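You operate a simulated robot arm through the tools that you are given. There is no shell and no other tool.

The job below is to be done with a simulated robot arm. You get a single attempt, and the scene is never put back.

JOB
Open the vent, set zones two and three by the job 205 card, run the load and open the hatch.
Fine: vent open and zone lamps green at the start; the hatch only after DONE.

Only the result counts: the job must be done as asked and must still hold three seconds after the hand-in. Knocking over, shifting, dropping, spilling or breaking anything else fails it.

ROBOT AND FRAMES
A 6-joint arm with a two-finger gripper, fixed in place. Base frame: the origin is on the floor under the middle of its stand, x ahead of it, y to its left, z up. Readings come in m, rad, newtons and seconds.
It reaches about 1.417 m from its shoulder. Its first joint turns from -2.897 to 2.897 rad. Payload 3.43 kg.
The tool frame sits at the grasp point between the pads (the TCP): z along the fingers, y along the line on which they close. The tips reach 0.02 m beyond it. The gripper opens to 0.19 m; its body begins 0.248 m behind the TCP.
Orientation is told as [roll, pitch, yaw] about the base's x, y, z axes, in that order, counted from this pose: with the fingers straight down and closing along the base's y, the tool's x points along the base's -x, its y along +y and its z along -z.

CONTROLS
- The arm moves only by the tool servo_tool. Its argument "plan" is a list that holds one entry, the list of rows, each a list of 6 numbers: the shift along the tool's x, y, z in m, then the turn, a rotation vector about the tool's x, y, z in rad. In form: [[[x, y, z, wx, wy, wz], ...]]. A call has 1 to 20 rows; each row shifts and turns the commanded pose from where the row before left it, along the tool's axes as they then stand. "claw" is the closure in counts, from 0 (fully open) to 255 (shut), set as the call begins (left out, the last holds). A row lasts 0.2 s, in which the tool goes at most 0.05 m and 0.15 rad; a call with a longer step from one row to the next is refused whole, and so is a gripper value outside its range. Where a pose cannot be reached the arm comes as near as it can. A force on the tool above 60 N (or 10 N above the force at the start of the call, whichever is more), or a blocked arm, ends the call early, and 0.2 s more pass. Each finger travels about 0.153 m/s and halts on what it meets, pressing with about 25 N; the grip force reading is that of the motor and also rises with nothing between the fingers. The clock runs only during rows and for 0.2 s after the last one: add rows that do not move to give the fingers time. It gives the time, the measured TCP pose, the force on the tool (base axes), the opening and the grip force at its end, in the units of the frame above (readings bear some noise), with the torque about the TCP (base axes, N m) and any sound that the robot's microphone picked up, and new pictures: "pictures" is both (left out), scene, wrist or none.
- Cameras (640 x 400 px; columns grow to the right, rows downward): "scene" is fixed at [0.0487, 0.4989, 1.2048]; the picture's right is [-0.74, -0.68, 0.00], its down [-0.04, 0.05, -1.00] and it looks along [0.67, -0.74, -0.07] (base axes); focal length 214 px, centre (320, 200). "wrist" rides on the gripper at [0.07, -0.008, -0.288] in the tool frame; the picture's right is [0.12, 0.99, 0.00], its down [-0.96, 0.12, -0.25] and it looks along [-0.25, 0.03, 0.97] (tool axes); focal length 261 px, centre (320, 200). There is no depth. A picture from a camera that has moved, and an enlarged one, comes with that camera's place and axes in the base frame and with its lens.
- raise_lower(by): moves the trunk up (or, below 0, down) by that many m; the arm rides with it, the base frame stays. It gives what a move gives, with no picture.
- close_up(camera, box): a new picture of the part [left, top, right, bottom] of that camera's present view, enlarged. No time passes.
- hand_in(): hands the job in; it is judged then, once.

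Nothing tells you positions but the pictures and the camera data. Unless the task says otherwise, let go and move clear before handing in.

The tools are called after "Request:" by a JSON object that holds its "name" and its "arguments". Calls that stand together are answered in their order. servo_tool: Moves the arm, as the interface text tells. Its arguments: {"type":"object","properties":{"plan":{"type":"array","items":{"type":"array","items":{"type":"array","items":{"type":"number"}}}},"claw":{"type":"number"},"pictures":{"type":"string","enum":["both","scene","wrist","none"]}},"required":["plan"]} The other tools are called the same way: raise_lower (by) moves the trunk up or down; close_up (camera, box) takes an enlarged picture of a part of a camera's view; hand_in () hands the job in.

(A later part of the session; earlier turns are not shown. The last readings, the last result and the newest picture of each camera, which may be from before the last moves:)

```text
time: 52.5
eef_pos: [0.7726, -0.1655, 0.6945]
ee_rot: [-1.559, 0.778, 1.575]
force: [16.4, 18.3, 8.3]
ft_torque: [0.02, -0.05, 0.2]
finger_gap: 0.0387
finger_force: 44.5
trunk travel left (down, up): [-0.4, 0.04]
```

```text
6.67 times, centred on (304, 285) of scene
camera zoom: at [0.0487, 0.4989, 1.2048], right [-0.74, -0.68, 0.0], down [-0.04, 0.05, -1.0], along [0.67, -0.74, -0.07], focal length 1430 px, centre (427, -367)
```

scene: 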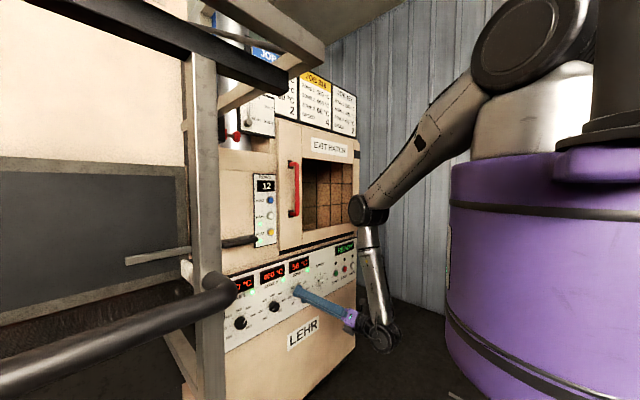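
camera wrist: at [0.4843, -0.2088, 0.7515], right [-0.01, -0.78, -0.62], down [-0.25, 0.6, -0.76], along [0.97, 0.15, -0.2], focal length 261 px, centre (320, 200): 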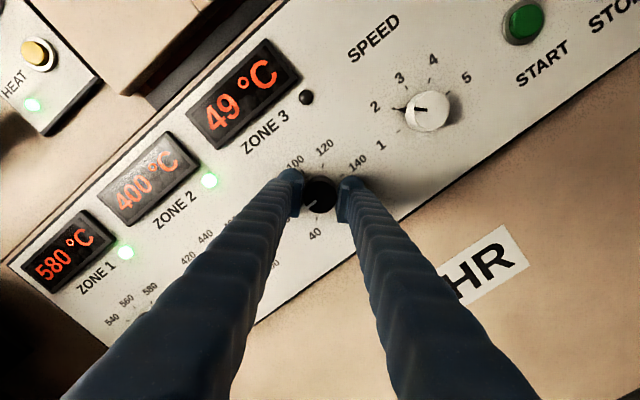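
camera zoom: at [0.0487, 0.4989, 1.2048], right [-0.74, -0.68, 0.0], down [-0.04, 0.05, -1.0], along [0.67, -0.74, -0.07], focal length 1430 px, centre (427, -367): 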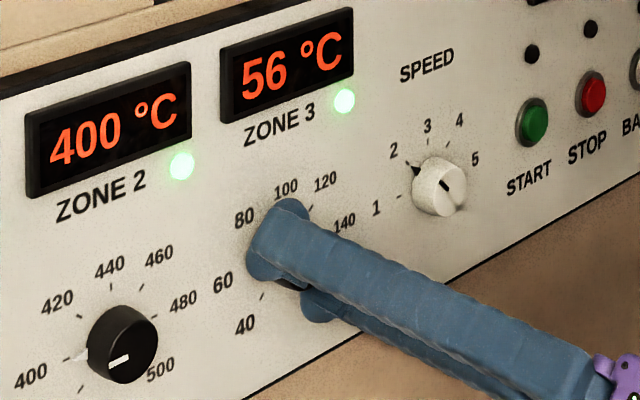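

Zone 3 reads 56 with its lamp green. I'll wait a little longer to see whether it is still rising.

Request:
{"name": "servo_tool", "arguments": {"plan": [[[0, 0, 0, 0, 0, 0], [0, 0, 0, 0, 0, 0], [0, 0, 0, 0, 0, 0], [0, 0, 0, 0, 0, 0], [0, 0, 0, 0, 0, 0], [0, 0, 0, 0, 0, 0], [0, 0, 0, 0, 0, 0], [0, 0, 0, 0, 0, 0], [0, 0, 0, 0, 0, 0], [0, 0, 0, 0, 0, 0]]], "pictures": "scene"}}

Request:
{"name": "close_up", "arguments": {"camera": "scene", "box": [256, 255, 352, 315]}}

```text
time: 54.7
eef_pos: [0.7718, -0.1638, 0.6956]
ee_rot: [-1.561, 0.778, 1.573]
force: [13.1, 20.2, 10.2]
ft_torque: [-0.02, -0.07, 0.18]
finger_gap: 0.0388
finger_force: 45.0
trunk travel left (down, up): [-0.4, 0.04]
```

scene: 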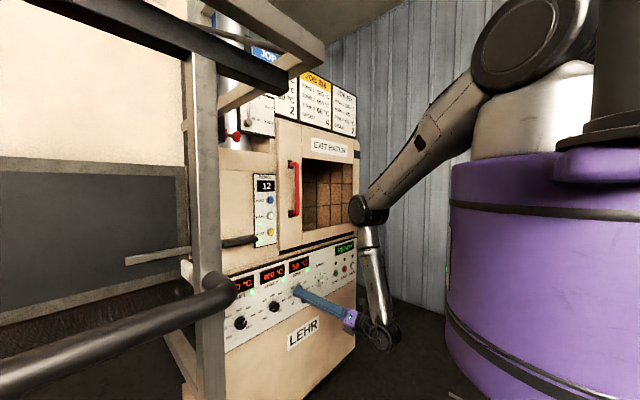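

```text
6.67 times, centred on (304, 285) of scene
camera zoom: at [0.0487, 0.4989, 1.2048], right [-0.74, -0.68, 0.0], down [-0.04, 0.05, -1.0], along [0.67, -0.74, -0.07], focal length 1430 px, centre (427, -367)
```

zoom: 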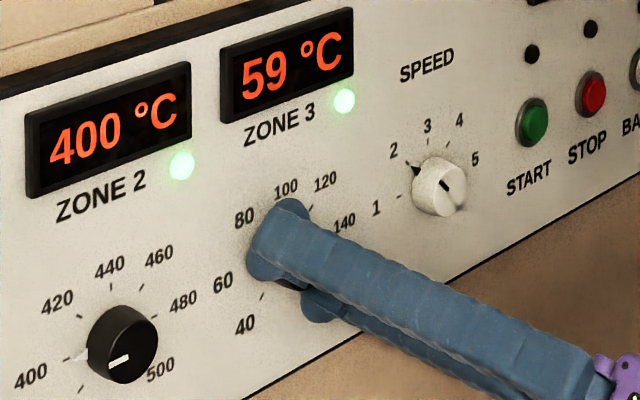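

Zone 3 has reached 59 and is converging on 60. I'll release the knob, back straight off, and rotate the gripper back.

Request:
{"name": "servo_tool", "arguments": {"plan": [[[0, 0, 0, 0, 0, 0], [0, 0, 0, 0, 0, 0], [0, 0, -0.02, 0, 0, 0], [0, 0, -0.02, 0, 0, 0]]], "claw": 141, "pictures": "both"}}

Request:
{"name": "close_up", "arguments": {"camera": "scene", "box": [256, 255, 352, 315]}}

Request:
{"name": "close_up", "arguments": {"camera": "wrist", "box": [220, 110, 420, 235]}}

```text
time: 55.7
eef_pos: [0.7357, -0.1682, 0.7053]
ee_rot: [-1.56, 0.779, 1.574]
force: [-0.1, 0.6, -0.3]
ft_torque: [0.0, 0.03, -0.01]
finger_gap: 0.0848
finger_force: 0.1
out of reach, approached as far as the arm can: row 3, 4
trunk travel left (down, up): [-0.4, 0.04]
camera wrist: at [0.4466, -0.2118, 0.7617], right [-0.01, -0.78, -0.62], down [-0.25, 0.6, -0.76], along [0.97, 0.15, -0.2], focal length 261 px, centre (320, 200)
```

scene: 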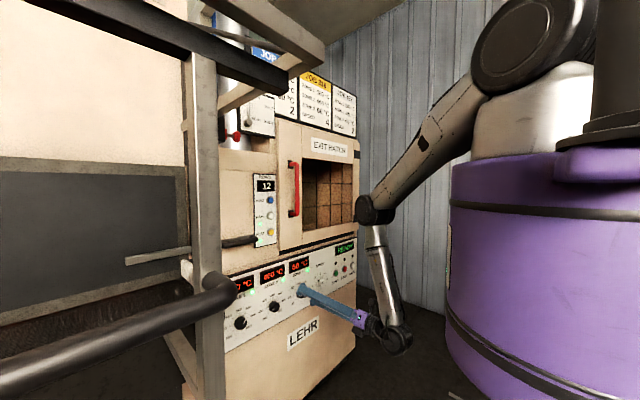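
wrist: 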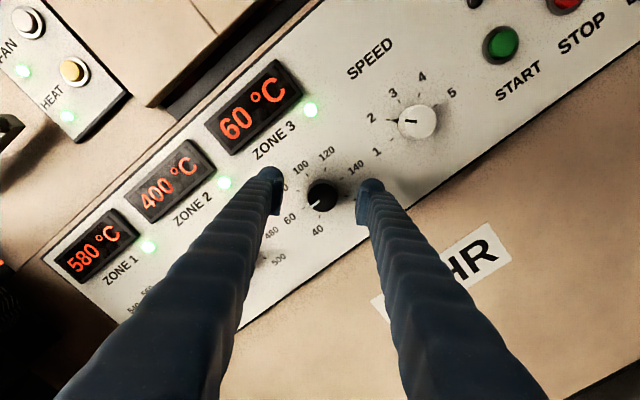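

```text
6.67 times, centred on (304, 285) of scene
camera zoom: at [0.0487, 0.4989, 1.2048], right [-0.74, -0.68, 0.0], down [-0.04, 0.05, -1.0], along [0.67, -0.74, -0.07], focal length 1430 px, centre (427, -367)
```

zoom: 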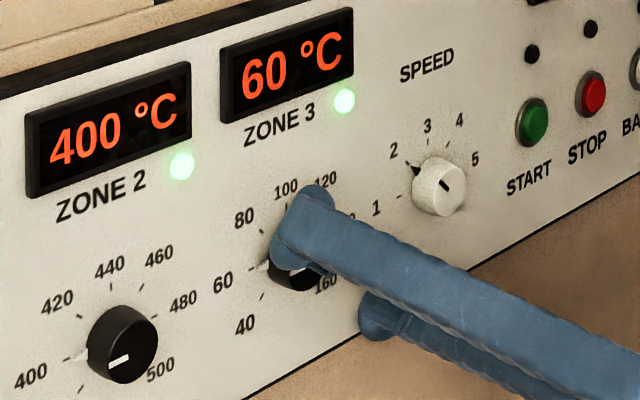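

```text
3.20 times, centred on (320, 172) of wrist
camera zoom: at [0.4466, -0.2118, 0.7617], right [-0.01, -0.78, -0.62], down [-0.25, 0.6, -0.76], along [0.97, 0.15, -0.2], focal length 834 px, centre (320, 288)
```

zoom: 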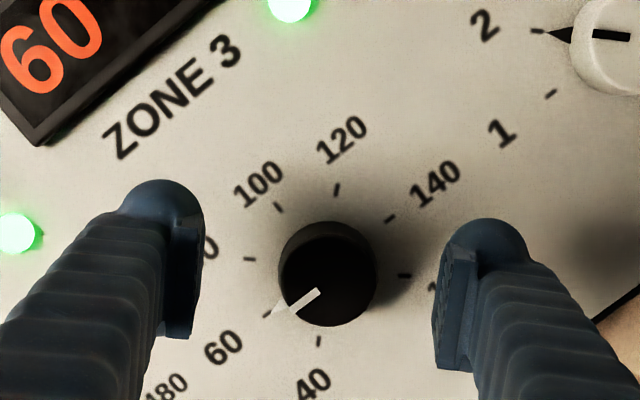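

Zone 3 reads 60 with its pointer exactly on 60 and its lamp green. I'll rotate the gripper back to level, tip it slightly down to stay in reach, and back away a bit.

Request:
{"name": "servo_tool", "arguments": {"plan": [[[0, 0, 0, 0, 0, -0.1309], [0, 0, 0, 0, 0, -0.1309], [0, 0, 0, 0, 0, -0.1309], [0, 0, 0, 0, 0, -0.1309], [0, 0, 0, 0, 0, -0.1309], [0, 0, 0, 0, 0, -0.1309], [0, 0, -0.01, 0, -0.06, 0], [0, 0, -0.02, 0, -0.06, 0]]], "pictures": "wrist"}}

```text
time: 57.5
eef_pos: [0.7053, -0.1673, 0.7045]
ee_rot: [-0.047, 1.446, 3.091]
force: [0.0, 0.9, -0.2]
ft_torque: [-0.01, 0.01, -0.01]
finger_gap: 0.0849
finger_force: 0.1
trunk travel left (down, up): [-0.4, 0.04]
camera wrist: at [0.4273, -0.1578, 0.8093], right [0.01, -0.99, 0.11], down [-0.36, -0.11, -0.92], along [0.93, -0.03, -0.36], focal length 261 px, centre (320, 200)
```

wrist: 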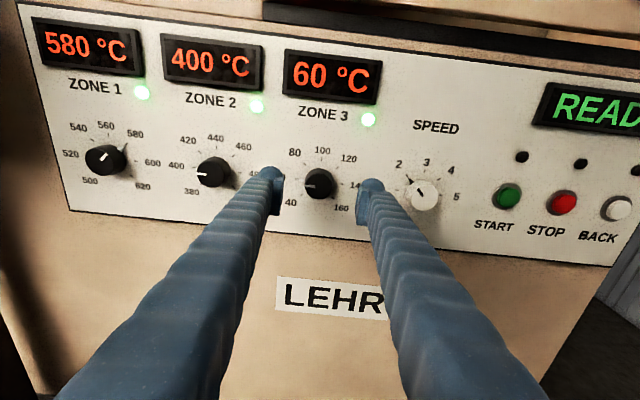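

Now I slide left 0.15 m to be in front of the zone 2 knob.

Request:
{"name": "servo_tool", "arguments": {"plan": [[[0, -0.03, 0, 0, 0, 0], [0, -0.03, 0, 0, 0, 0], [0, -0.03, 0, 0, 0, 0], [0, -0.03, 0, 0, 0, 0], [0, -0.03, 0, 0, 0, 0]]], "pictures": "both"}}

Request:
{"name": "close_up", "arguments": {"camera": "wrist", "box": [220, 110, 420, 235]}}

```text
time: 58.7
eef_pos: [0.7225, -0.0587, 0.6874]
ee_rot: [-0.079, 1.446, 3.084]
force: [1.2, 0.4, 0.0]
ft_torque: [-0.02, -0.01, -0.02]
finger_gap: 0.0848
finger_force: 0.2
out of reach, approached as far as the arm can: row 3, 4, 5
trunk travel left (down, up): [-0.4, 0.04]
camera wrist: at [0.4459, -0.057, 0.7928], right [0.03, -0.99, 0.11], down [-0.36, -0.11, -0.92], along [0.93, -0.01, -0.36], focal length 261 px, centre (320, 200)
```

scene: 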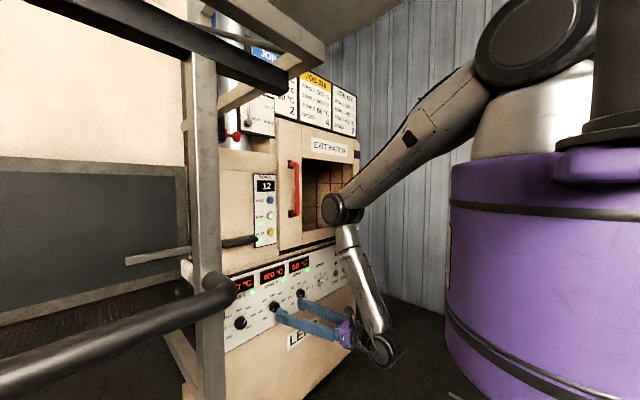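
wrist: 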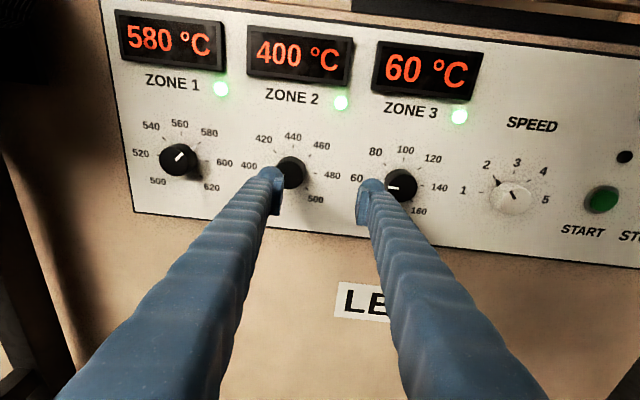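

```text
3.20 times, centred on (320, 172) of wrist
camera zoom: at [0.4459, -0.057, 0.7928], right [0.03, -0.99, 0.11], down [-0.36, -0.11, -0.92], along [0.93, -0.01, -0.36], focal length 834 px, centre (320, 288)
```

zoom: 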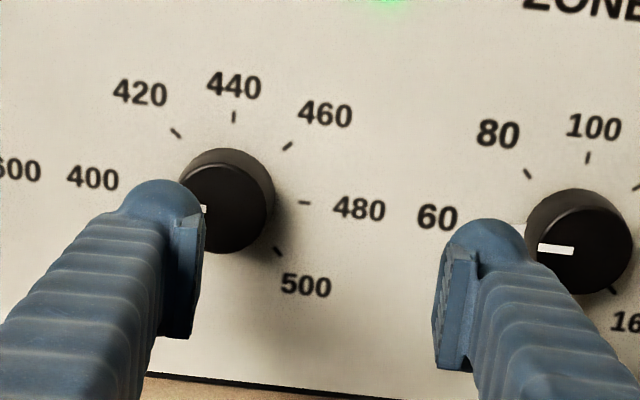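

I'm at the wrist's bend limit again, short of zone 2. Raising the trunk its last 0.04 m and tipping the fingers slightly more downward should give the margin I need.

Request:
{"name": "raise_lower", "arguments": {"by": 0.04}}

Request:
{"name": "servo_tool", "arguments": {"plan": [[[0, 0, 0, 0, -0.08, 0], [-0.0185, -0.021, 0.005, 0, 0, 0], [-0.0185, -0.021, 0.005, 0, 0, 0]]], "pictures": "both"}}

Request:
{"name": "close_up", "arguments": {"camera": "wrist", "box": [220, 110, 420, 235]}}

```text
time: 59.5
eef_pos: [0.7227, -0.0582, 0.7282]
ee_rot: [-0.077, 1.445, 3.083]
force: [-0.3, -0.5, 0.3]
ft_torque: [0.03, 0.01, -0.01]
finger_gap: 0.0849
finger_force: 0.1
trunk travel left (down, up): [-0.44, 0.0]
```

```text
time: 60.3
eef_pos: [0.715, -0.0489, 0.6925]
ee_rot: [-0.065, 1.372, 3.115]
force: [0.1, 0.9, -0.1]
ft_torque: [0.04, 0.0, -0.02]
finger_gap: 0.0848
finger_force: 0.0
out of reach, approached as far as the arm can: row 2, 3
trunk travel left (down, up): [-0.44, 0.0]
camera wrist: at [0.4472, -0.0517, 0.8188], right [0.06, -0.99, 0.1], down [-0.43, -0.12, -0.89], along [0.9, 0.01, -0.44], focal length 261 px, centre (320, 200)
```

scene: 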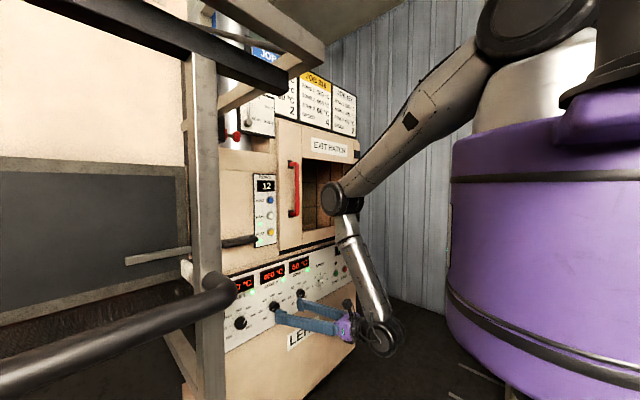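
wrist: 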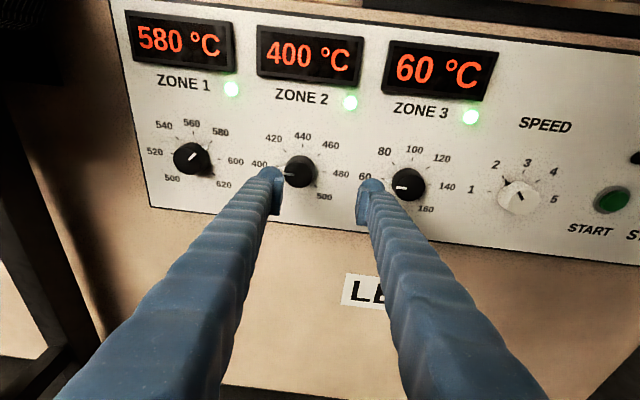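

```text
3.20 times, centred on (320, 172) of wrist
camera zoom: at [0.4472, -0.0517, 0.8188], right [0.06, -0.99, 0.1], down [-0.43, -0.12, -0.89], along [0.9, 0.01, -0.44], focal length 834 px, centre (320, 288)
```

zoom: 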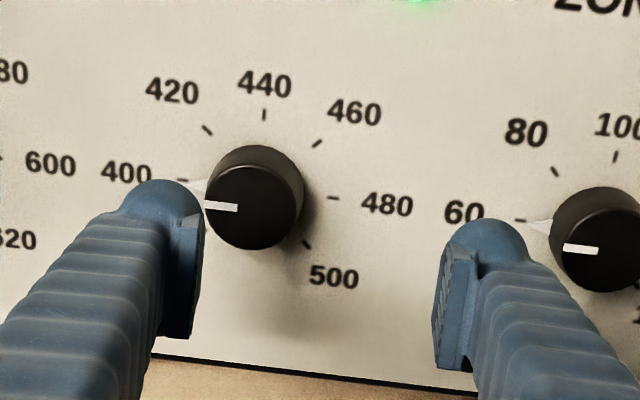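

The forearm roll joint seems to be at its limit (about 166°), so I'll approach zone 2 angled about 8° from the right. I'll yaw the tool, move in front of the knob, and pre-roll the fingers counterclockwise so the turn ends near level.

Request:
{"name": "servo_tool", "arguments": {"plan": [[[0, 0, 0, 0.098, -0.001, -0.02], [0.001, -0.0165, 0.002, 0, 0, 0], [0.001, -0.0165, 0.002, 0, 0, 0], [0, 0, 0, 0, 0, -0.13], [0, 0, 0, 0, 0, -0.13], [0, 0, 0, 0, 0, -0.13], [0, 0, 0, 0, 0, -0.13], [0, 0, 0, 0, 0, -0.13]]], "pictures": "both"}}

Request:
{"name": "close_up", "arguments": {"camera": "wrist", "box": [220, 110, 420, 235]}}

```text
time: 62.1
eef_pos: [0.717, -0.0137, 0.6933]
ee_rot: [1.237, 0.902, -1.715]
force: [0.2, -0.2, -0.5]
ft_torque: [0.0, 0.01, 0.02]
finger_gap: 0.0847
finger_force: 0.0
trunk travel left (down, up): [-0.44, 0.0]
camera wrist: at [0.4408, 0.0006, 0.8015], right [0.23, -0.7, 0.68], down [-0.3, -0.71, -0.64], along [0.93, -0.06, -0.37], focal length 261 px, centre (320, 200)
```

scene: 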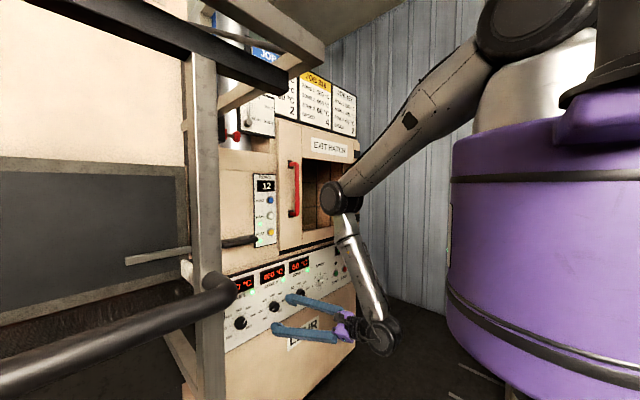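
wrist: 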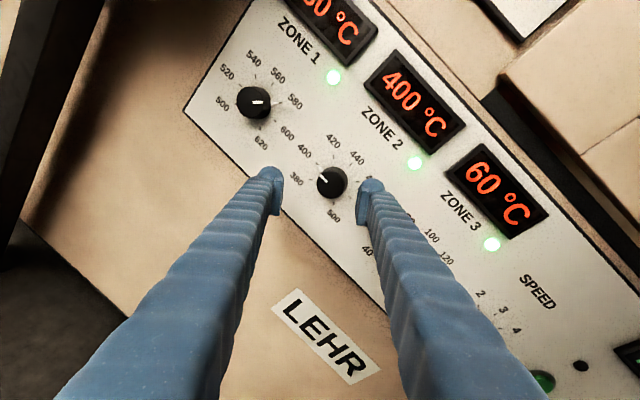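

```text
3.20 times, centred on (320, 172) of wrist
camera zoom: at [0.4408, 0.0006, 0.8015], right [0.23, -0.7, 0.68], down [-0.3, -0.71, -0.64], along [0.93, -0.06, -0.37], focal length 834 px, centre (320, 288)
```

zoom: 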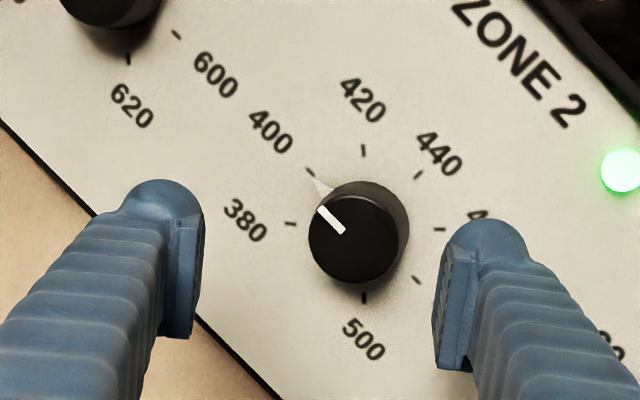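

The arm follows without trouble now. The knob is just ahead, so I'll tip the fingers up slightly and move in along x until the pads surround it.

Request:
{"name": "servo_tool", "arguments": {"plan": [[[0, 0, 0, -0.06, 0.08, 0], [-0.0002, 0.0037, 0.0182, 0, 0, 0], [-0.0002, 0.0037, 0.0182, 0, 0, 0], [-0.0001, 0.0037, 0.0172, 0, 0, 0]]], "pictures": "both"}}

Request:
{"name": "close_up", "arguments": {"camera": "wrist", "box": [220, 110, 420, 235]}}

Request:
{"name": "close_up", "arguments": {"camera": "scene", "box": [240, 275, 320, 325]}}

```text
time: 63.1
eef_pos: [0.7691, -0.0165, 0.7166]
ee_rot: [1.392, 0.927, -1.589]
force: [-28.3, 5.0, 17.1]
ft_torque: [-0.69, -1.59, -1.04]
finger_gap: 0.0878
finger_force: 2.4
out of reach, approached as far as the arm can: row 1
trunk travel left (down, up): [-0.44, 0.0]
stopped in row 4: the force on the tool passed its limit at 71 N (the readings are from after the stop); the commanded pose is now the measured one
camera wrist: at [0.4851, -0.0035, 0.7974], right [0.16, -0.71, 0.68], down [-0.24, -0.7, -0.67], along [0.96, -0.05, -0.28], focal length 261 px, centre (320, 200)
```

scene: 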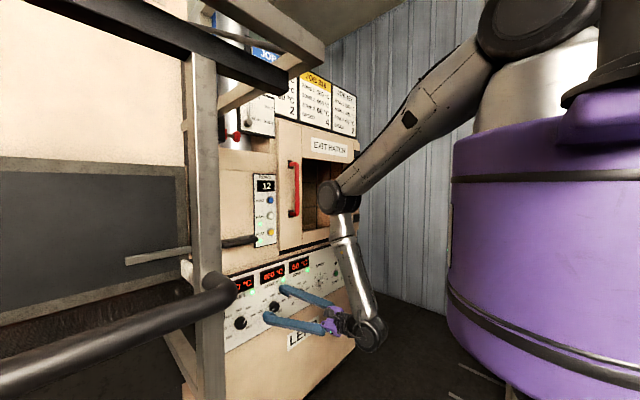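
wrist: 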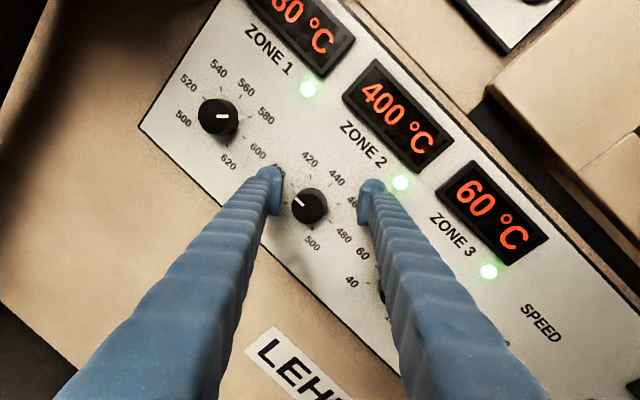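

```text
3.20 times, centred on (320, 172) of wrist
camera zoom: at [0.4851, -0.0035, 0.7974], right [0.16, -0.71, 0.68], down [-0.24, -0.7, -0.67], along [0.96, -0.05, -0.28], focal length 834 px, centre (320, 288)
```

zoom: 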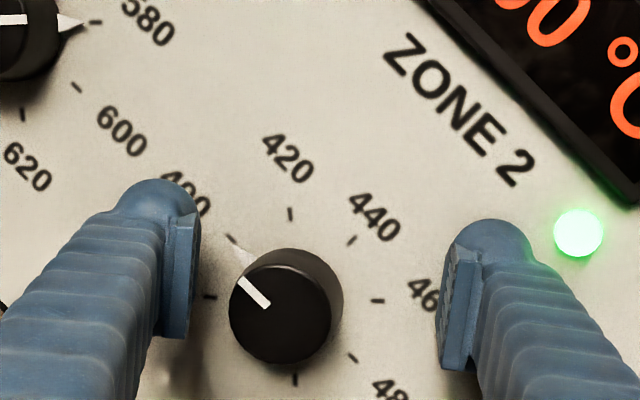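

```text
8.00 times, centred on (280, 300) of scene
camera zoom: at [0.0487, 0.4989, 1.2048], right [-0.74, -0.68, 0.0], down [-0.04, 0.05, -1.0], along [0.67, -0.74, -0.07], focal length 1716 px, centre (640, -600)
```

zoom: 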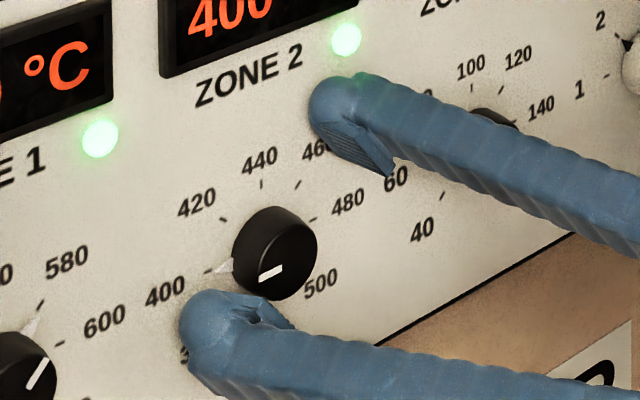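

The upper finger touched the panel because the angled, diagonal grip put it ahead of the other. I'll back off, roll the fingers to the opposite diagonal so both tips stay level, and narrow the opening.

Request:
{"name": "servo_tool", "arguments": {"plan": [[[-0.0002, -0.0025, -0.0148, 0, 0, 0], [-0.0162, -0.0143, -0.0127, 0, 0, 0], [0, 0, 0, 0, 0, 0.139], [0, 0, 0, 0, 0, 0.139], [0, 0, 0, 0, 0, 0.139], [0, 0, 0, 0, 0, 0.139], [0, 0, 0, 0, 0, 0.139], [0, 0, 0, 0, 0, 0.139], [0, 0, 0, 0, 0, 0.139], [0, 0, 0, 0, 0, 0.139], [0, 0, 0, 0, 0, 0.139]]], "claw": 168, "pictures": "both"}}

Request:
{"name": "close_up", "arguments": {"camera": "wrist", "box": [220, 110, 420, 235]}}

```text
time: 65.5
eef_pos: [0.75, -0.0196, 0.7078]
ee_rot: [-1.377, 0.946, 1.852]
force: [0.1, 0.1, -1.1]
ft_torque: [0.0, 0.0, -0.01]
finger_gap: 0.0648
finger_force: 0.1
out of reach, approached as far as the arm can: row 2
trunk travel left (down, up): [-0.44, 0.0]
camera wrist: at [0.477, -0.0874, 0.8009], right [0.05, -0.88, -0.47], down [-0.4, 0.42, -0.82], along [0.92, 0.23, -0.33], focal length 261 px, centre (320, 200)
```

scene: 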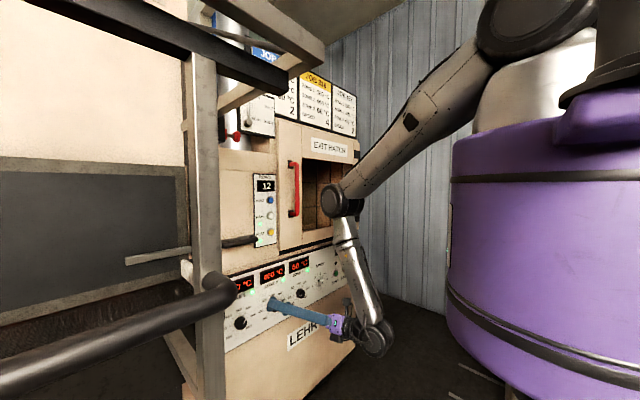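
wrist: 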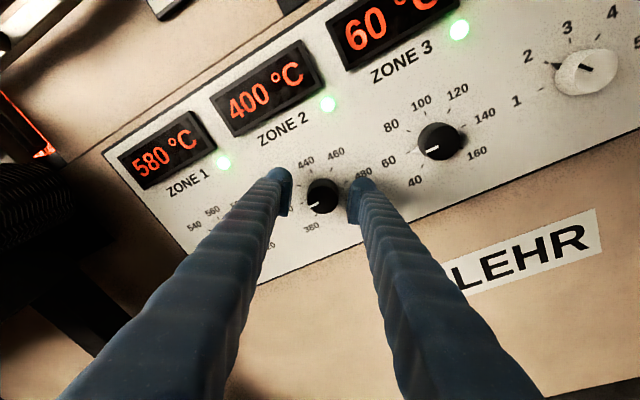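

```text
3.20 times, centred on (320, 172) of wrist
camera zoom: at [0.477, -0.0874, 0.8009], right [0.05, -0.88, -0.47], down [-0.4, 0.42, -0.82], along [0.92, 0.23, -0.33], focal length 834 px, centre (320, 288)
```

zoom: 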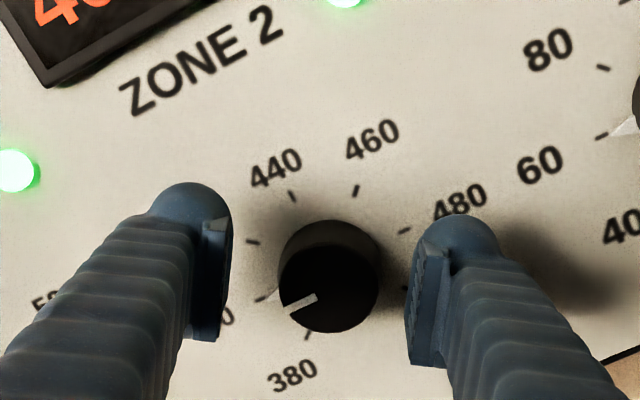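

The knob is almost centred between the tips, and I'm about 14 mm high. I'll lower and centre first, then move in to the knob.

Request:
{"name": "servo_tool", "arguments": {"plan": [[[-0.0116, 0.0054, 0.0119, 0, 0, 0], [0.001, 0.0002, 0.0061, 0, 0, 0], [0.001, 0.0003, 0.0061, 0, 0, 0]]], "pictures": "wrist"}}

Request:
{"name": "close_up", "arguments": {"camera": "wrist", "box": [220, 110, 420, 235]}}

Request:
{"name": "close_up", "arguments": {"camera": "scene", "box": [240, 275, 320, 325]}}

```text
time: 66.3
eef_pos: [0.7749, -0.0164, 0.7019]
ee_rot: [-1.381, 0.949, 1.85]
force: [-3.4, -0.7, 0.4]
ft_torque: [0.02, 0.03, -0.14]
finger_gap: 0.0649
finger_force: 0.1
out of reach, approached as far as the arm can: row 1
trunk travel left (down, up): [-0.44, 0.0]
camera wrist: at [0.5009, -0.0835, 0.794], right [0.06, -0.88, -0.47], down [-0.39, 0.41, -0.82], along [0.92, 0.23, -0.32], focal length 261 px, centre (320, 200)
```

wrist: 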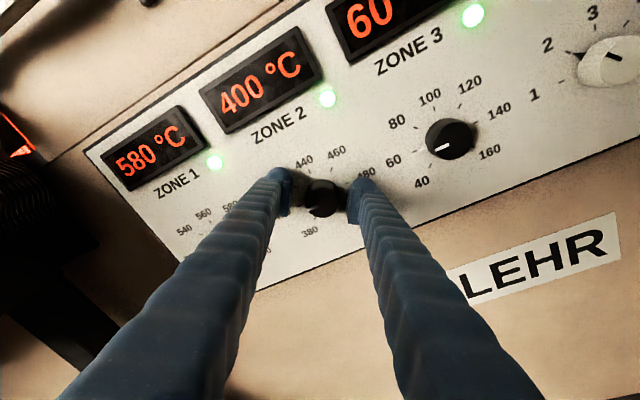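

```text
3.20 times, centred on (320, 172) of wrist
camera zoom: at [0.5009, -0.0835, 0.794], right [0.06, -0.88, -0.47], down [-0.39, 0.41, -0.82], along [0.92, 0.23, -0.32], focal length 834 px, centre (320, 288)
```

zoom: 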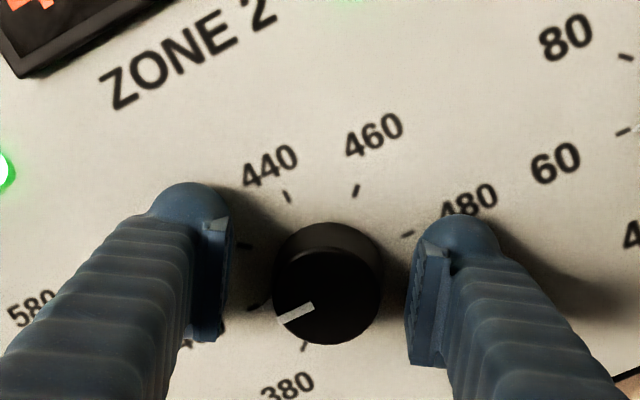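

```text
8.00 times, centred on (280, 300) of scene
camera zoom: at [0.0487, 0.4989, 1.2048], right [-0.74, -0.68, 0.0], down [-0.04, 0.05, -1.0], along [0.67, -0.74, -0.07], focal length 1716 px, centre (640, -600)
```

zoom: 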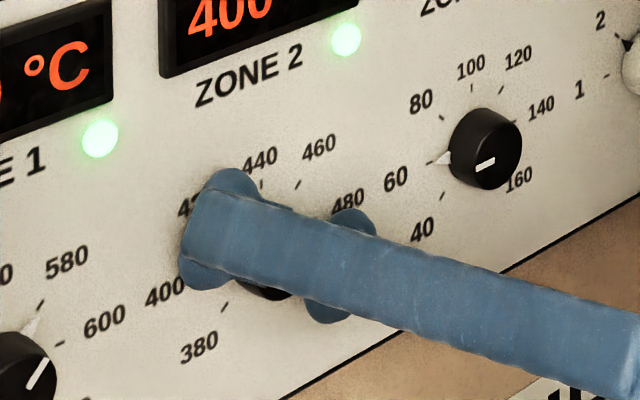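

I'm around the knob but still about 8 mm high. I'll lower to centre before gripping.

Request:
{"name": "servo_tool", "arguments": {"plan": [[[-0.0067, 0.0046, -0.001, 0, 0, 0], [0, 0, 0, 0, 0, 0]]], "pictures": "wrist"}}

Request:
{"name": "close_up", "arguments": {"camera": "wrist", "box": [220, 110, 420, 235]}}

```text
time: 66.9
eef_pos: [0.7735, -0.0165, 0.6972]
ee_rot: [-1.368, 0.95, 1.857]
force: [-2.1, -0.4, 1.2]
ft_torque: [-0.06, -0.04, -0.12]
finger_gap: 0.0643
finger_force: 0.0
out of reach, approached as far as the arm can: row 1
trunk travel left (down, up): [-0.44, 0.0]
camera wrist: at [0.5015, -0.0844, 0.7917], right [0.05, -0.88, -0.47], down [-0.4, 0.41, -0.82], along [0.92, 0.23, -0.33], focal length 261 px, centre (320, 200)
```

wrist: 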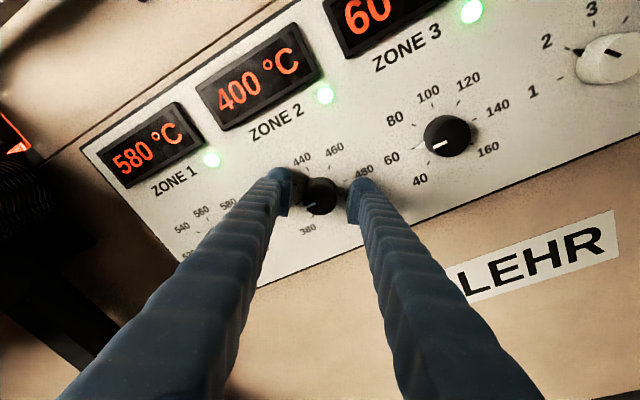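

```text
3.20 times, centred on (320, 172) of wrist
camera zoom: at [0.5015, -0.0844, 0.7917], right [0.05, -0.88, -0.47], down [-0.4, 0.41, -0.82], along [0.92, 0.23, -0.33], focal length 834 px, centre (320, 288)
```

zoom: 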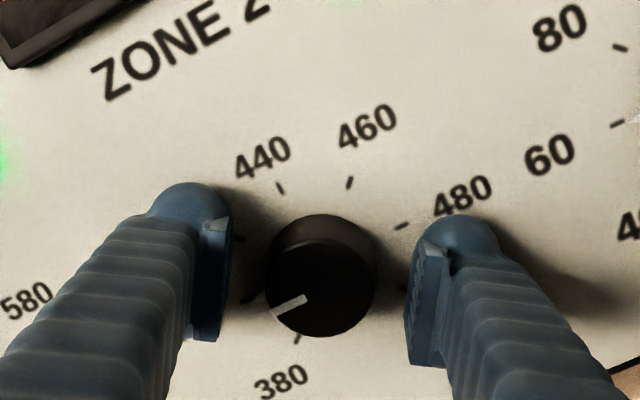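

The knob is centred between the tips, so I'll close on it.

Request:
{"name": "servo_tool", "arguments": {"plan": [[[0, 0, 0, 0, 0, 0], [0, 0, 0, 0, 0, 0], [0, 0, 0, 0, 0, 0]]], "claw": 255, "pictures": "wrist"}}

Request:
{"name": "close_up", "arguments": {"camera": "wrist", "box": [220, 110, 420, 235]}}

```text
time: 67.7
eef_pos: [0.7745, -0.0171, 0.6969]
ee_rot: [-1.366, 0.948, 1.859]
force: [-3.1, -2.5, -2.3]
ft_torque: [0.02, 0.07, -0.11]
finger_gap: 0.0382
finger_force: 44.9
trunk travel left (down, up): [-0.44, 0.0]
camera wrist: at [0.5015, -0.0844, 0.7915], right [0.05, -0.88, -0.47], down [-0.4, 0.41, -0.82], along [0.92, 0.23, -0.33], focal length 261 px, centre (320, 200)
```

wrist: 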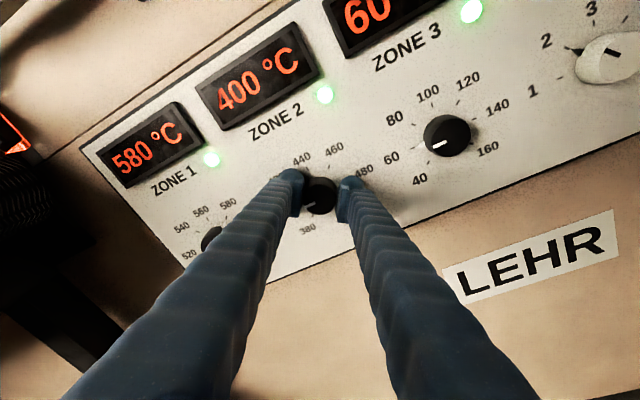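

```text
3.20 times, centred on (320, 172) of wrist
camera zoom: at [0.5015, -0.0844, 0.7915], right [0.05, -0.88, -0.47], down [-0.4, 0.41, -0.82], along [0.92, 0.23, -0.33], focal length 834 px, centre (320, 288)
```

zoom: 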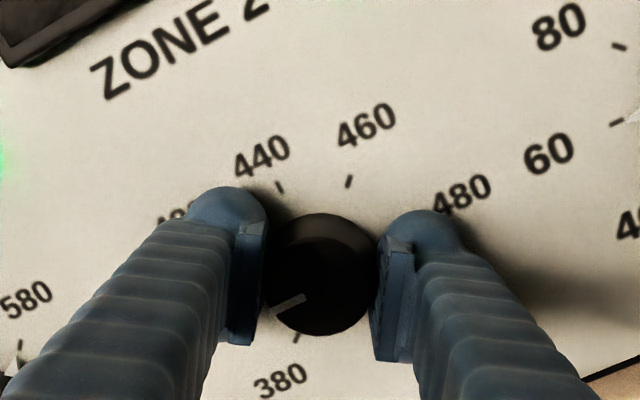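

The knob is held firmly, so I'll turn it 45° clockwise, from 400 to 420.

Request:
{"name": "servo_tool", "arguments": {"plan": [[[0, 0, 0, 0, 0, 0.1309], [0, 0, 0, 0, 0, 0.1309], [0, 0, 0, 0, 0, 0.1309], [0, 0, 0, 0, 0, 0.1309], [0, 0, 0, 0, 0, 0.1309], [0, 0, 0, 0, 0, 0.1309], [0, 0, 0, 0, 0, 0], [0, 0, 0, 0, 0, 0], [0, 0, 0, 0, 0, 0], [0, 0, 0, 0, 0, 0]]], "pictures": "both"}}

Request:
{"name": "close_up", "arguments": {"camera": "wrist", "box": [220, 110, 420, 235]}}

Request:
{"name": "close_up", "arguments": {"camera": "scene", "box": [240, 255, 336, 315]}}

```text
time: 69.9
eef_pos: [0.7725, -0.0148, 0.6964]
ee_rot: [-1.451, 0.17, 1.714]
force: [-39.2, -3.6, -24.9]
ft_torque: [0.02, -0.01, -0.04]
finger_gap: 0.0384
finger_force: 44.6
trunk travel left (down, up): [-0.44, 0.0]
camera wrist: at [0.4994, -0.1185, 0.7493], right [-0.08, -0.3, -0.95], down [-0.39, 0.89, -0.25], along [0.92, 0.35, -0.18], focal length 261 px, centre (320, 200)
```

scene: 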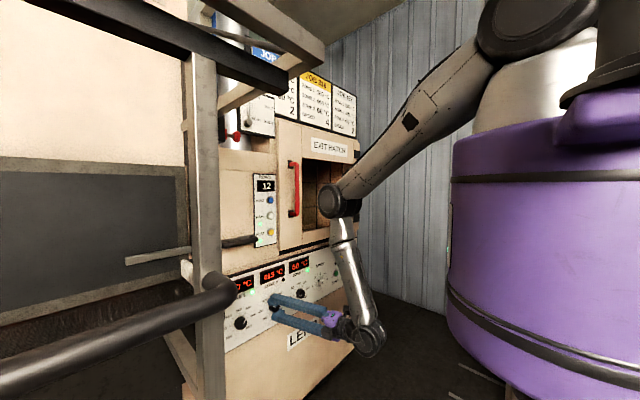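
wrist: 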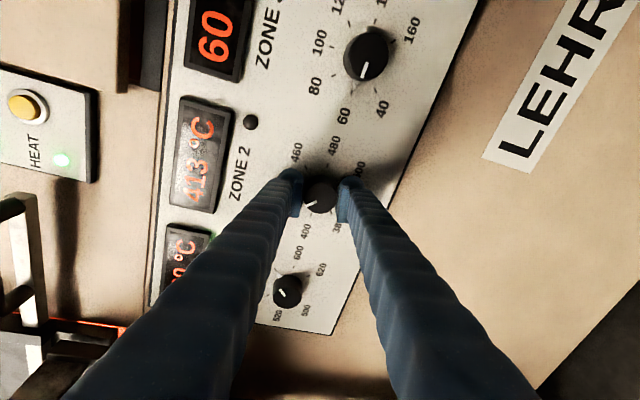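

```text
3.20 times, centred on (320, 172) of wrist
camera zoom: at [0.4994, -0.1185, 0.7493], right [-0.08, -0.3, -0.95], down [-0.39, 0.89, -0.25], along [0.92, 0.35, -0.18], focal length 834 px, centre (320, 288)
```

zoom: 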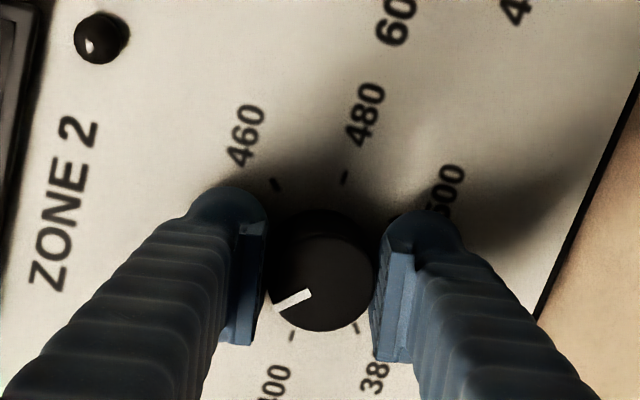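

```text
6.67 times, centred on (288, 285) of scene
camera zoom: at [0.0487, 0.4989, 1.2048], right [-0.74, -0.68, 0.0], down [-0.04, 0.05, -1.0], along [0.67, -0.74, -0.07], focal length 1430 px, centre (533, -367)
```

zoom: 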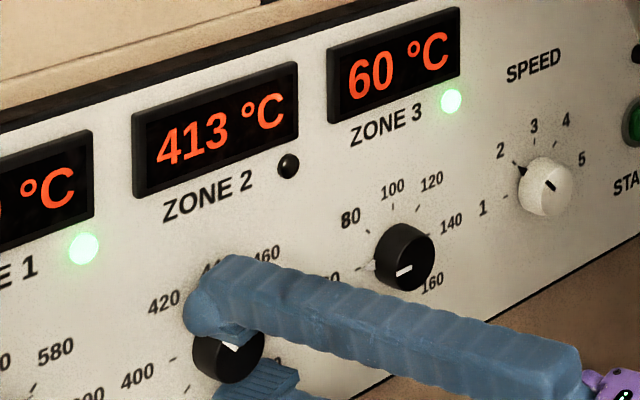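

Zone 2 is rising through 413. A fingertip is pressing on the panel, so I'll ease back 2 mm while holding and wait for it to settle.

Request:
{"name": "servo_tool", "arguments": {"plan": [[[0, 0, -0.002, 0, 0, 0], [0, 0, 0, 0, 0, 0], [0, 0, 0, 0, 0, 0], [0, 0, 0, 0, 0, 0], [0, 0, 0, 0, 0, 0], [0, 0, 0, 0, 0, 0], [0, 0, 0, 0, 0, 0], [0, 0, 0, 0, 0, 0], [0, 0, 0, 0, 0, 0], [0, 0, 0, 0, 0, 0], [0, 0, 0, 0, 0, 0], [0, 0, 0, 0, 0, 0], [0, 0, 0, 0, 0, 0], [0, 0, 0, 0, 0, 0]]], "pictures": "scene"}}

Request:
{"name": "close_up", "arguments": {"camera": "scene", "box": [240, 255, 336, 315]}}

```text
time: 72.9
eef_pos: [0.7723, -0.0159, 0.6963]
ee_rot: [-1.45, 0.172, 1.714]
force: [-6.9, 1.5, -30.2]
ft_torque: [-0.11, -0.15, 0.07]
finger_gap: 0.0381
finger_force: 44.8
trunk travel left (down, up): [-0.44, 0.0]
```

scene: 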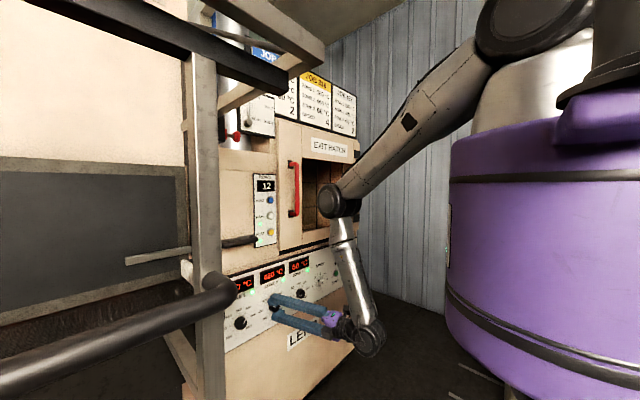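

```text
6.67 times, centred on (288, 285) of scene
camera zoom: at [0.0487, 0.4989, 1.2048], right [-0.74, -0.68, 0.0], down [-0.04, 0.05, -1.0], along [0.67, -0.74, -0.07], focal length 1430 px, centre (533, -367)
```

zoom: 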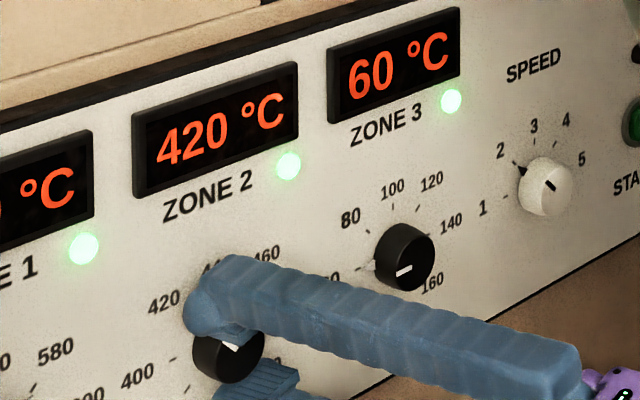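

Zone 2 reads 420 with a green lamp. I'll release and back off gently.

Request:
{"name": "servo_tool", "arguments": {"plan": [[[0, 0, 0, 0, 0, 0], [0, 0, 0, 0, 0, 0], [0, 0, -0.01, 0, 0, 0], [0, 0, -0.01, 0, 0, 0]]], "claw": 150, "pictures": "both"}}

Request:
{"name": "close_up", "arguments": {"camera": "scene", "box": [224, 250, 352, 330]}}

Request:
{"name": "close_up", "arguments": {"camera": "wrist", "box": [220, 110, 420, 235]}}

```text
time: 73.9
eef_pos: [0.7539, -0.0209, 0.7064]
ee_rot: [-1.456, 0.172, 1.712]
force: [-0.1, 0.2, 0.0]
ft_torque: [0.0, -0.01, 0.0]
finger_gap: 0.0783
finger_force: 0.1
out of reach, approached as far as the arm can: row 4
trunk travel left (down, up): [-0.44, 0.0]
camera wrist: at [0.4814, -0.1226, 0.7576], right [-0.07, -0.3, -0.95], down [-0.39, 0.89, -0.25], along [0.92, 0.35, -0.18], focal length 261 px, centre (320, 200)
```

scene: 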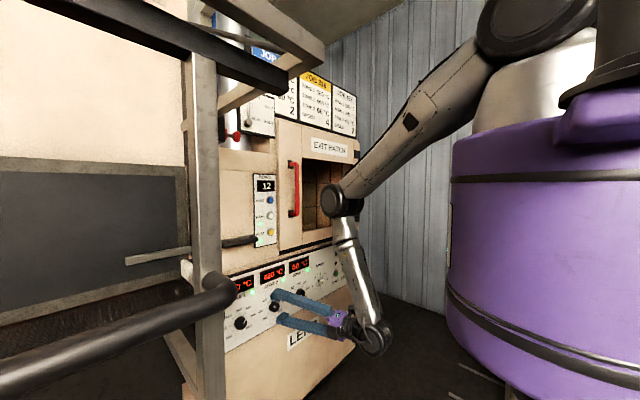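
wrist: 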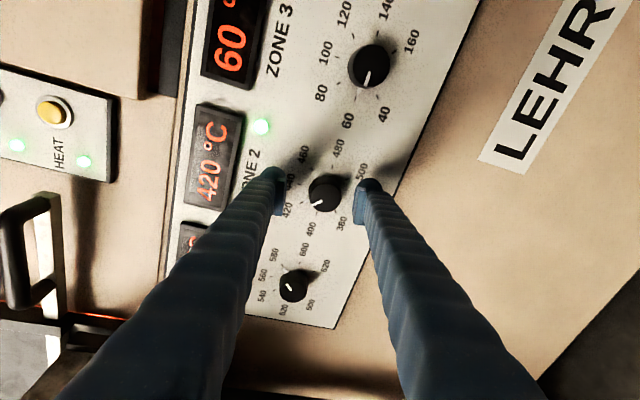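

```text
5.00 times, centred on (288, 290) of scene
camera zoom: at [0.0487, 0.4989, 1.2048], right [-0.74, -0.68, 0.0], down [-0.04, 0.05, -1.0], along [0.67, -0.74, -0.07], focal length 1072 px, centre (480, -250)
```

zoom: 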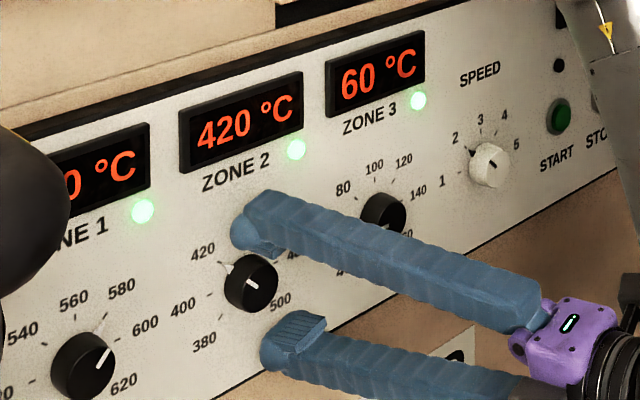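

```text
3.20 times, centred on (320, 172) of wrist
camera zoom: at [0.4814, -0.1226, 0.7576], right [-0.07, -0.3, -0.95], down [-0.39, 0.89, -0.25], along [0.92, 0.35, -0.18], focal length 834 px, centre (320, 288)
```

zoom: 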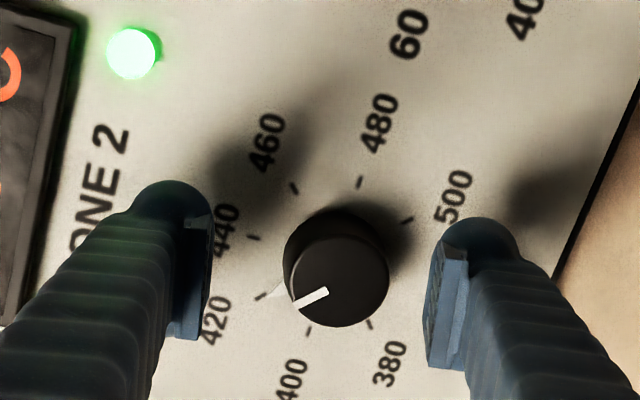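

Both zones are set and all lamps are green (580, 420, 60). I'll back off with the fingers tipped slightly down, and roll level before moving right to the START button.

Request:
{"name": "servo_tool", "arguments": {"plan": [[[0, 0, 0, -0.0985, -0.017, 0], [-0.0028, 0.0018, -0.02, 0, 0, 0], [-0.0028, 0.0018, -0.02, 0, 0, 0], [0, 0, 0, 0, 0, -0.14], [0, 0, 0, 0, 0, -0.14], [0, 0, 0, 0, 0, -0.14], [0, 0, 0, 0, 0, -0.14], [0, 0, 0, 0, 0, -0.14], [0, 0, 0, 0, 0, -0.14], [0, 0, 0, 0, 0, -0.14], [0, 0, 0, 0, 0, -0.14], [0, 0, 0, 0, 0, -0.14], [0, 0, 0, 0, 0, -0.14]]], "claw": 255, "pictures": "both"}}

Request:
{"name": "close_up", "arguments": {"camera": "scene", "box": [220, 70, 348, 150]}}

```text
time: 76.7
eef_pos: [0.7143, -0.0203, 0.7093]
ee_rot: [0.017, 1.362, -3.002]
force: [1.0, -0.8, 0.3]
ft_torque: [-0.01, -0.02, -0.01]
finger_gap: 0.0
finger_force: 34.5
trunk travel left (down, up): [-0.44, 0.0]
camera wrist: at [0.4481, -0.0437, 0.8364], right [0.15, -0.98, 0.12], down [-0.42, -0.17, -0.89], along [0.89, 0.08, -0.44], focal length 261 px, centre (320, 200)
```

scene: 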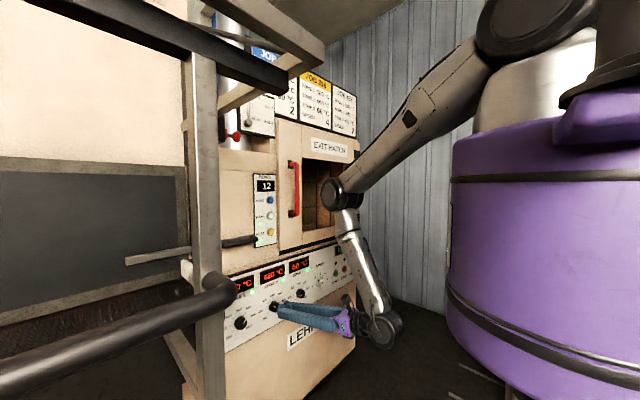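
wrist: 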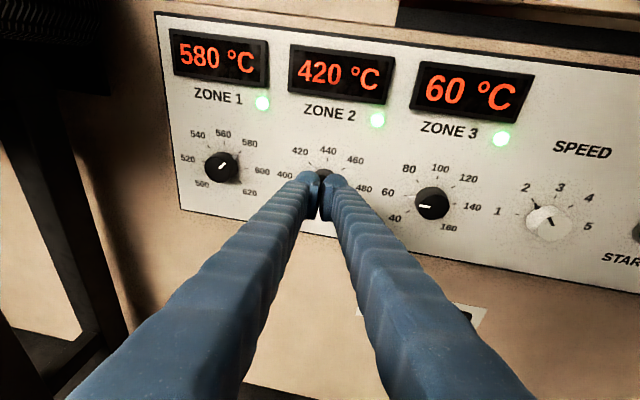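

```text
5.00 times, centred on (284, 110) of scene
camera zoom: at [0.0487, 0.4989, 1.2048], right [-0.74, -0.68, 0.0], down [-0.04, 0.05, -1.0], along [0.67, -0.74, -0.07], focal length 1072 px, centre (500, 650)
```

zoom: 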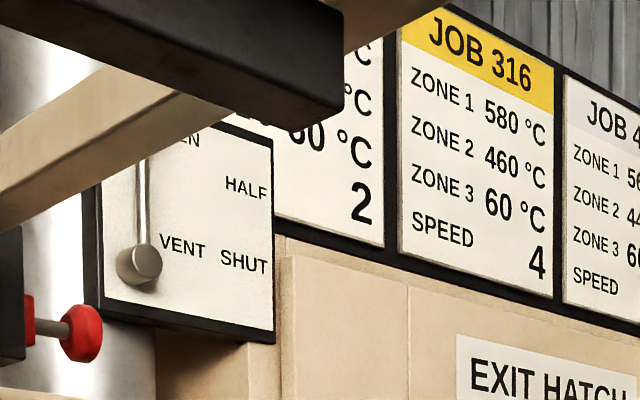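

The vent is still open. I'll slide right to the START button with the fingers closed.

Request:
{"name": "servo_tool", "arguments": {"plan": [[[-0.0012, 0.0413, -0.005, 0, 0, 0], [-0.0012, 0.0413, -0.005, 0, 0, 0], [-0.0012, 0.0413, -0.005, 0, 0, 0], [-0.0012, 0.0413, -0.005, 0, 0, 0], [-0.0012, 0.0413, -0.005, 0, 0, 0], [-0.0012, 0.0413, -0.005, 0, 0, 0], [-0.0012, 0.0413, -0.005, 0, 0, 0], [-0.0012, 0.0413, -0.005, 0, 0, 0], [-0.0012, 0.0413, -0.005, 0, 0, 0], [-0.0012, 0.0413, -0.005, 0, 0, 0], [0, 0, 0, -0.117, 0, 0.025]]], "pictures": "both"}}

Request:
{"name": "close_up", "arguments": {"camera": "wrist", "box": [220, 80, 460, 230]}}

```text
time: 79.1
eef_pos: [0.7123, -0.4382, 0.7103]
ee_rot: [0.01, 1.361, -3.131]
force: [0.4, 0.0, 0.3]
ft_torque: [0.02, 0.0, 0.09]
finger_gap: 0.0002
finger_force: 34.1
trunk travel left (down, up): [-0.44, 0.0]
camera wrist: at [0.4456, -0.4293, 0.8378], right [0.03, -0.99, 0.12], down [-0.44, -0.12, -0.89], along [0.9, -0.03, -0.44], focal length 261 px, centre (320, 200)
```

scene: 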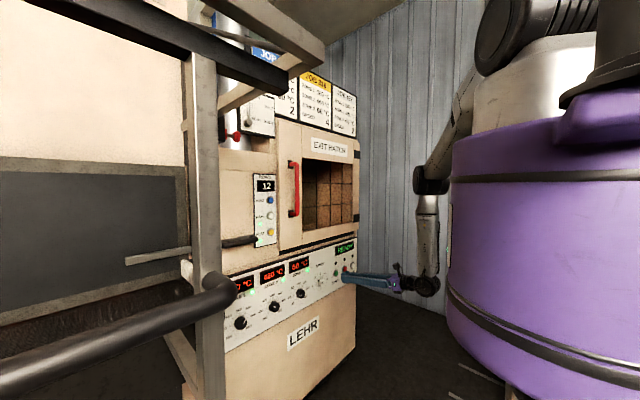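
wrist: 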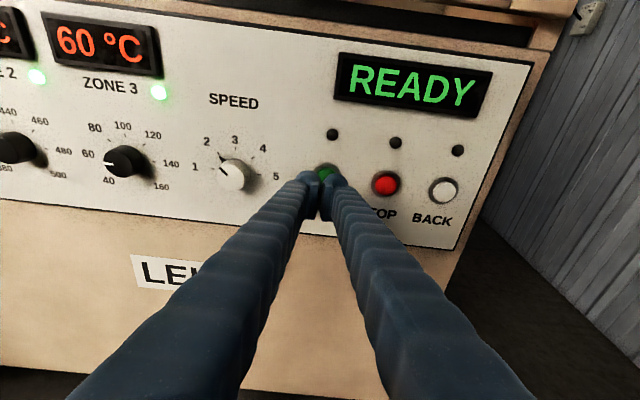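

```text
2.67 times, centred on (340, 155) of wrist
camera zoom: at [0.4456, -0.4293, 0.8378], right [0.03, -0.99, 0.12], down [-0.44, -0.12, -0.89], along [0.9, -0.03, -0.44], focal length 695 px, centre (267, 320)
```

zoom: 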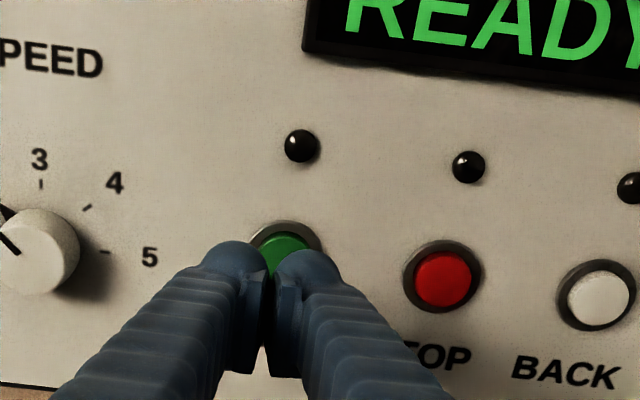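

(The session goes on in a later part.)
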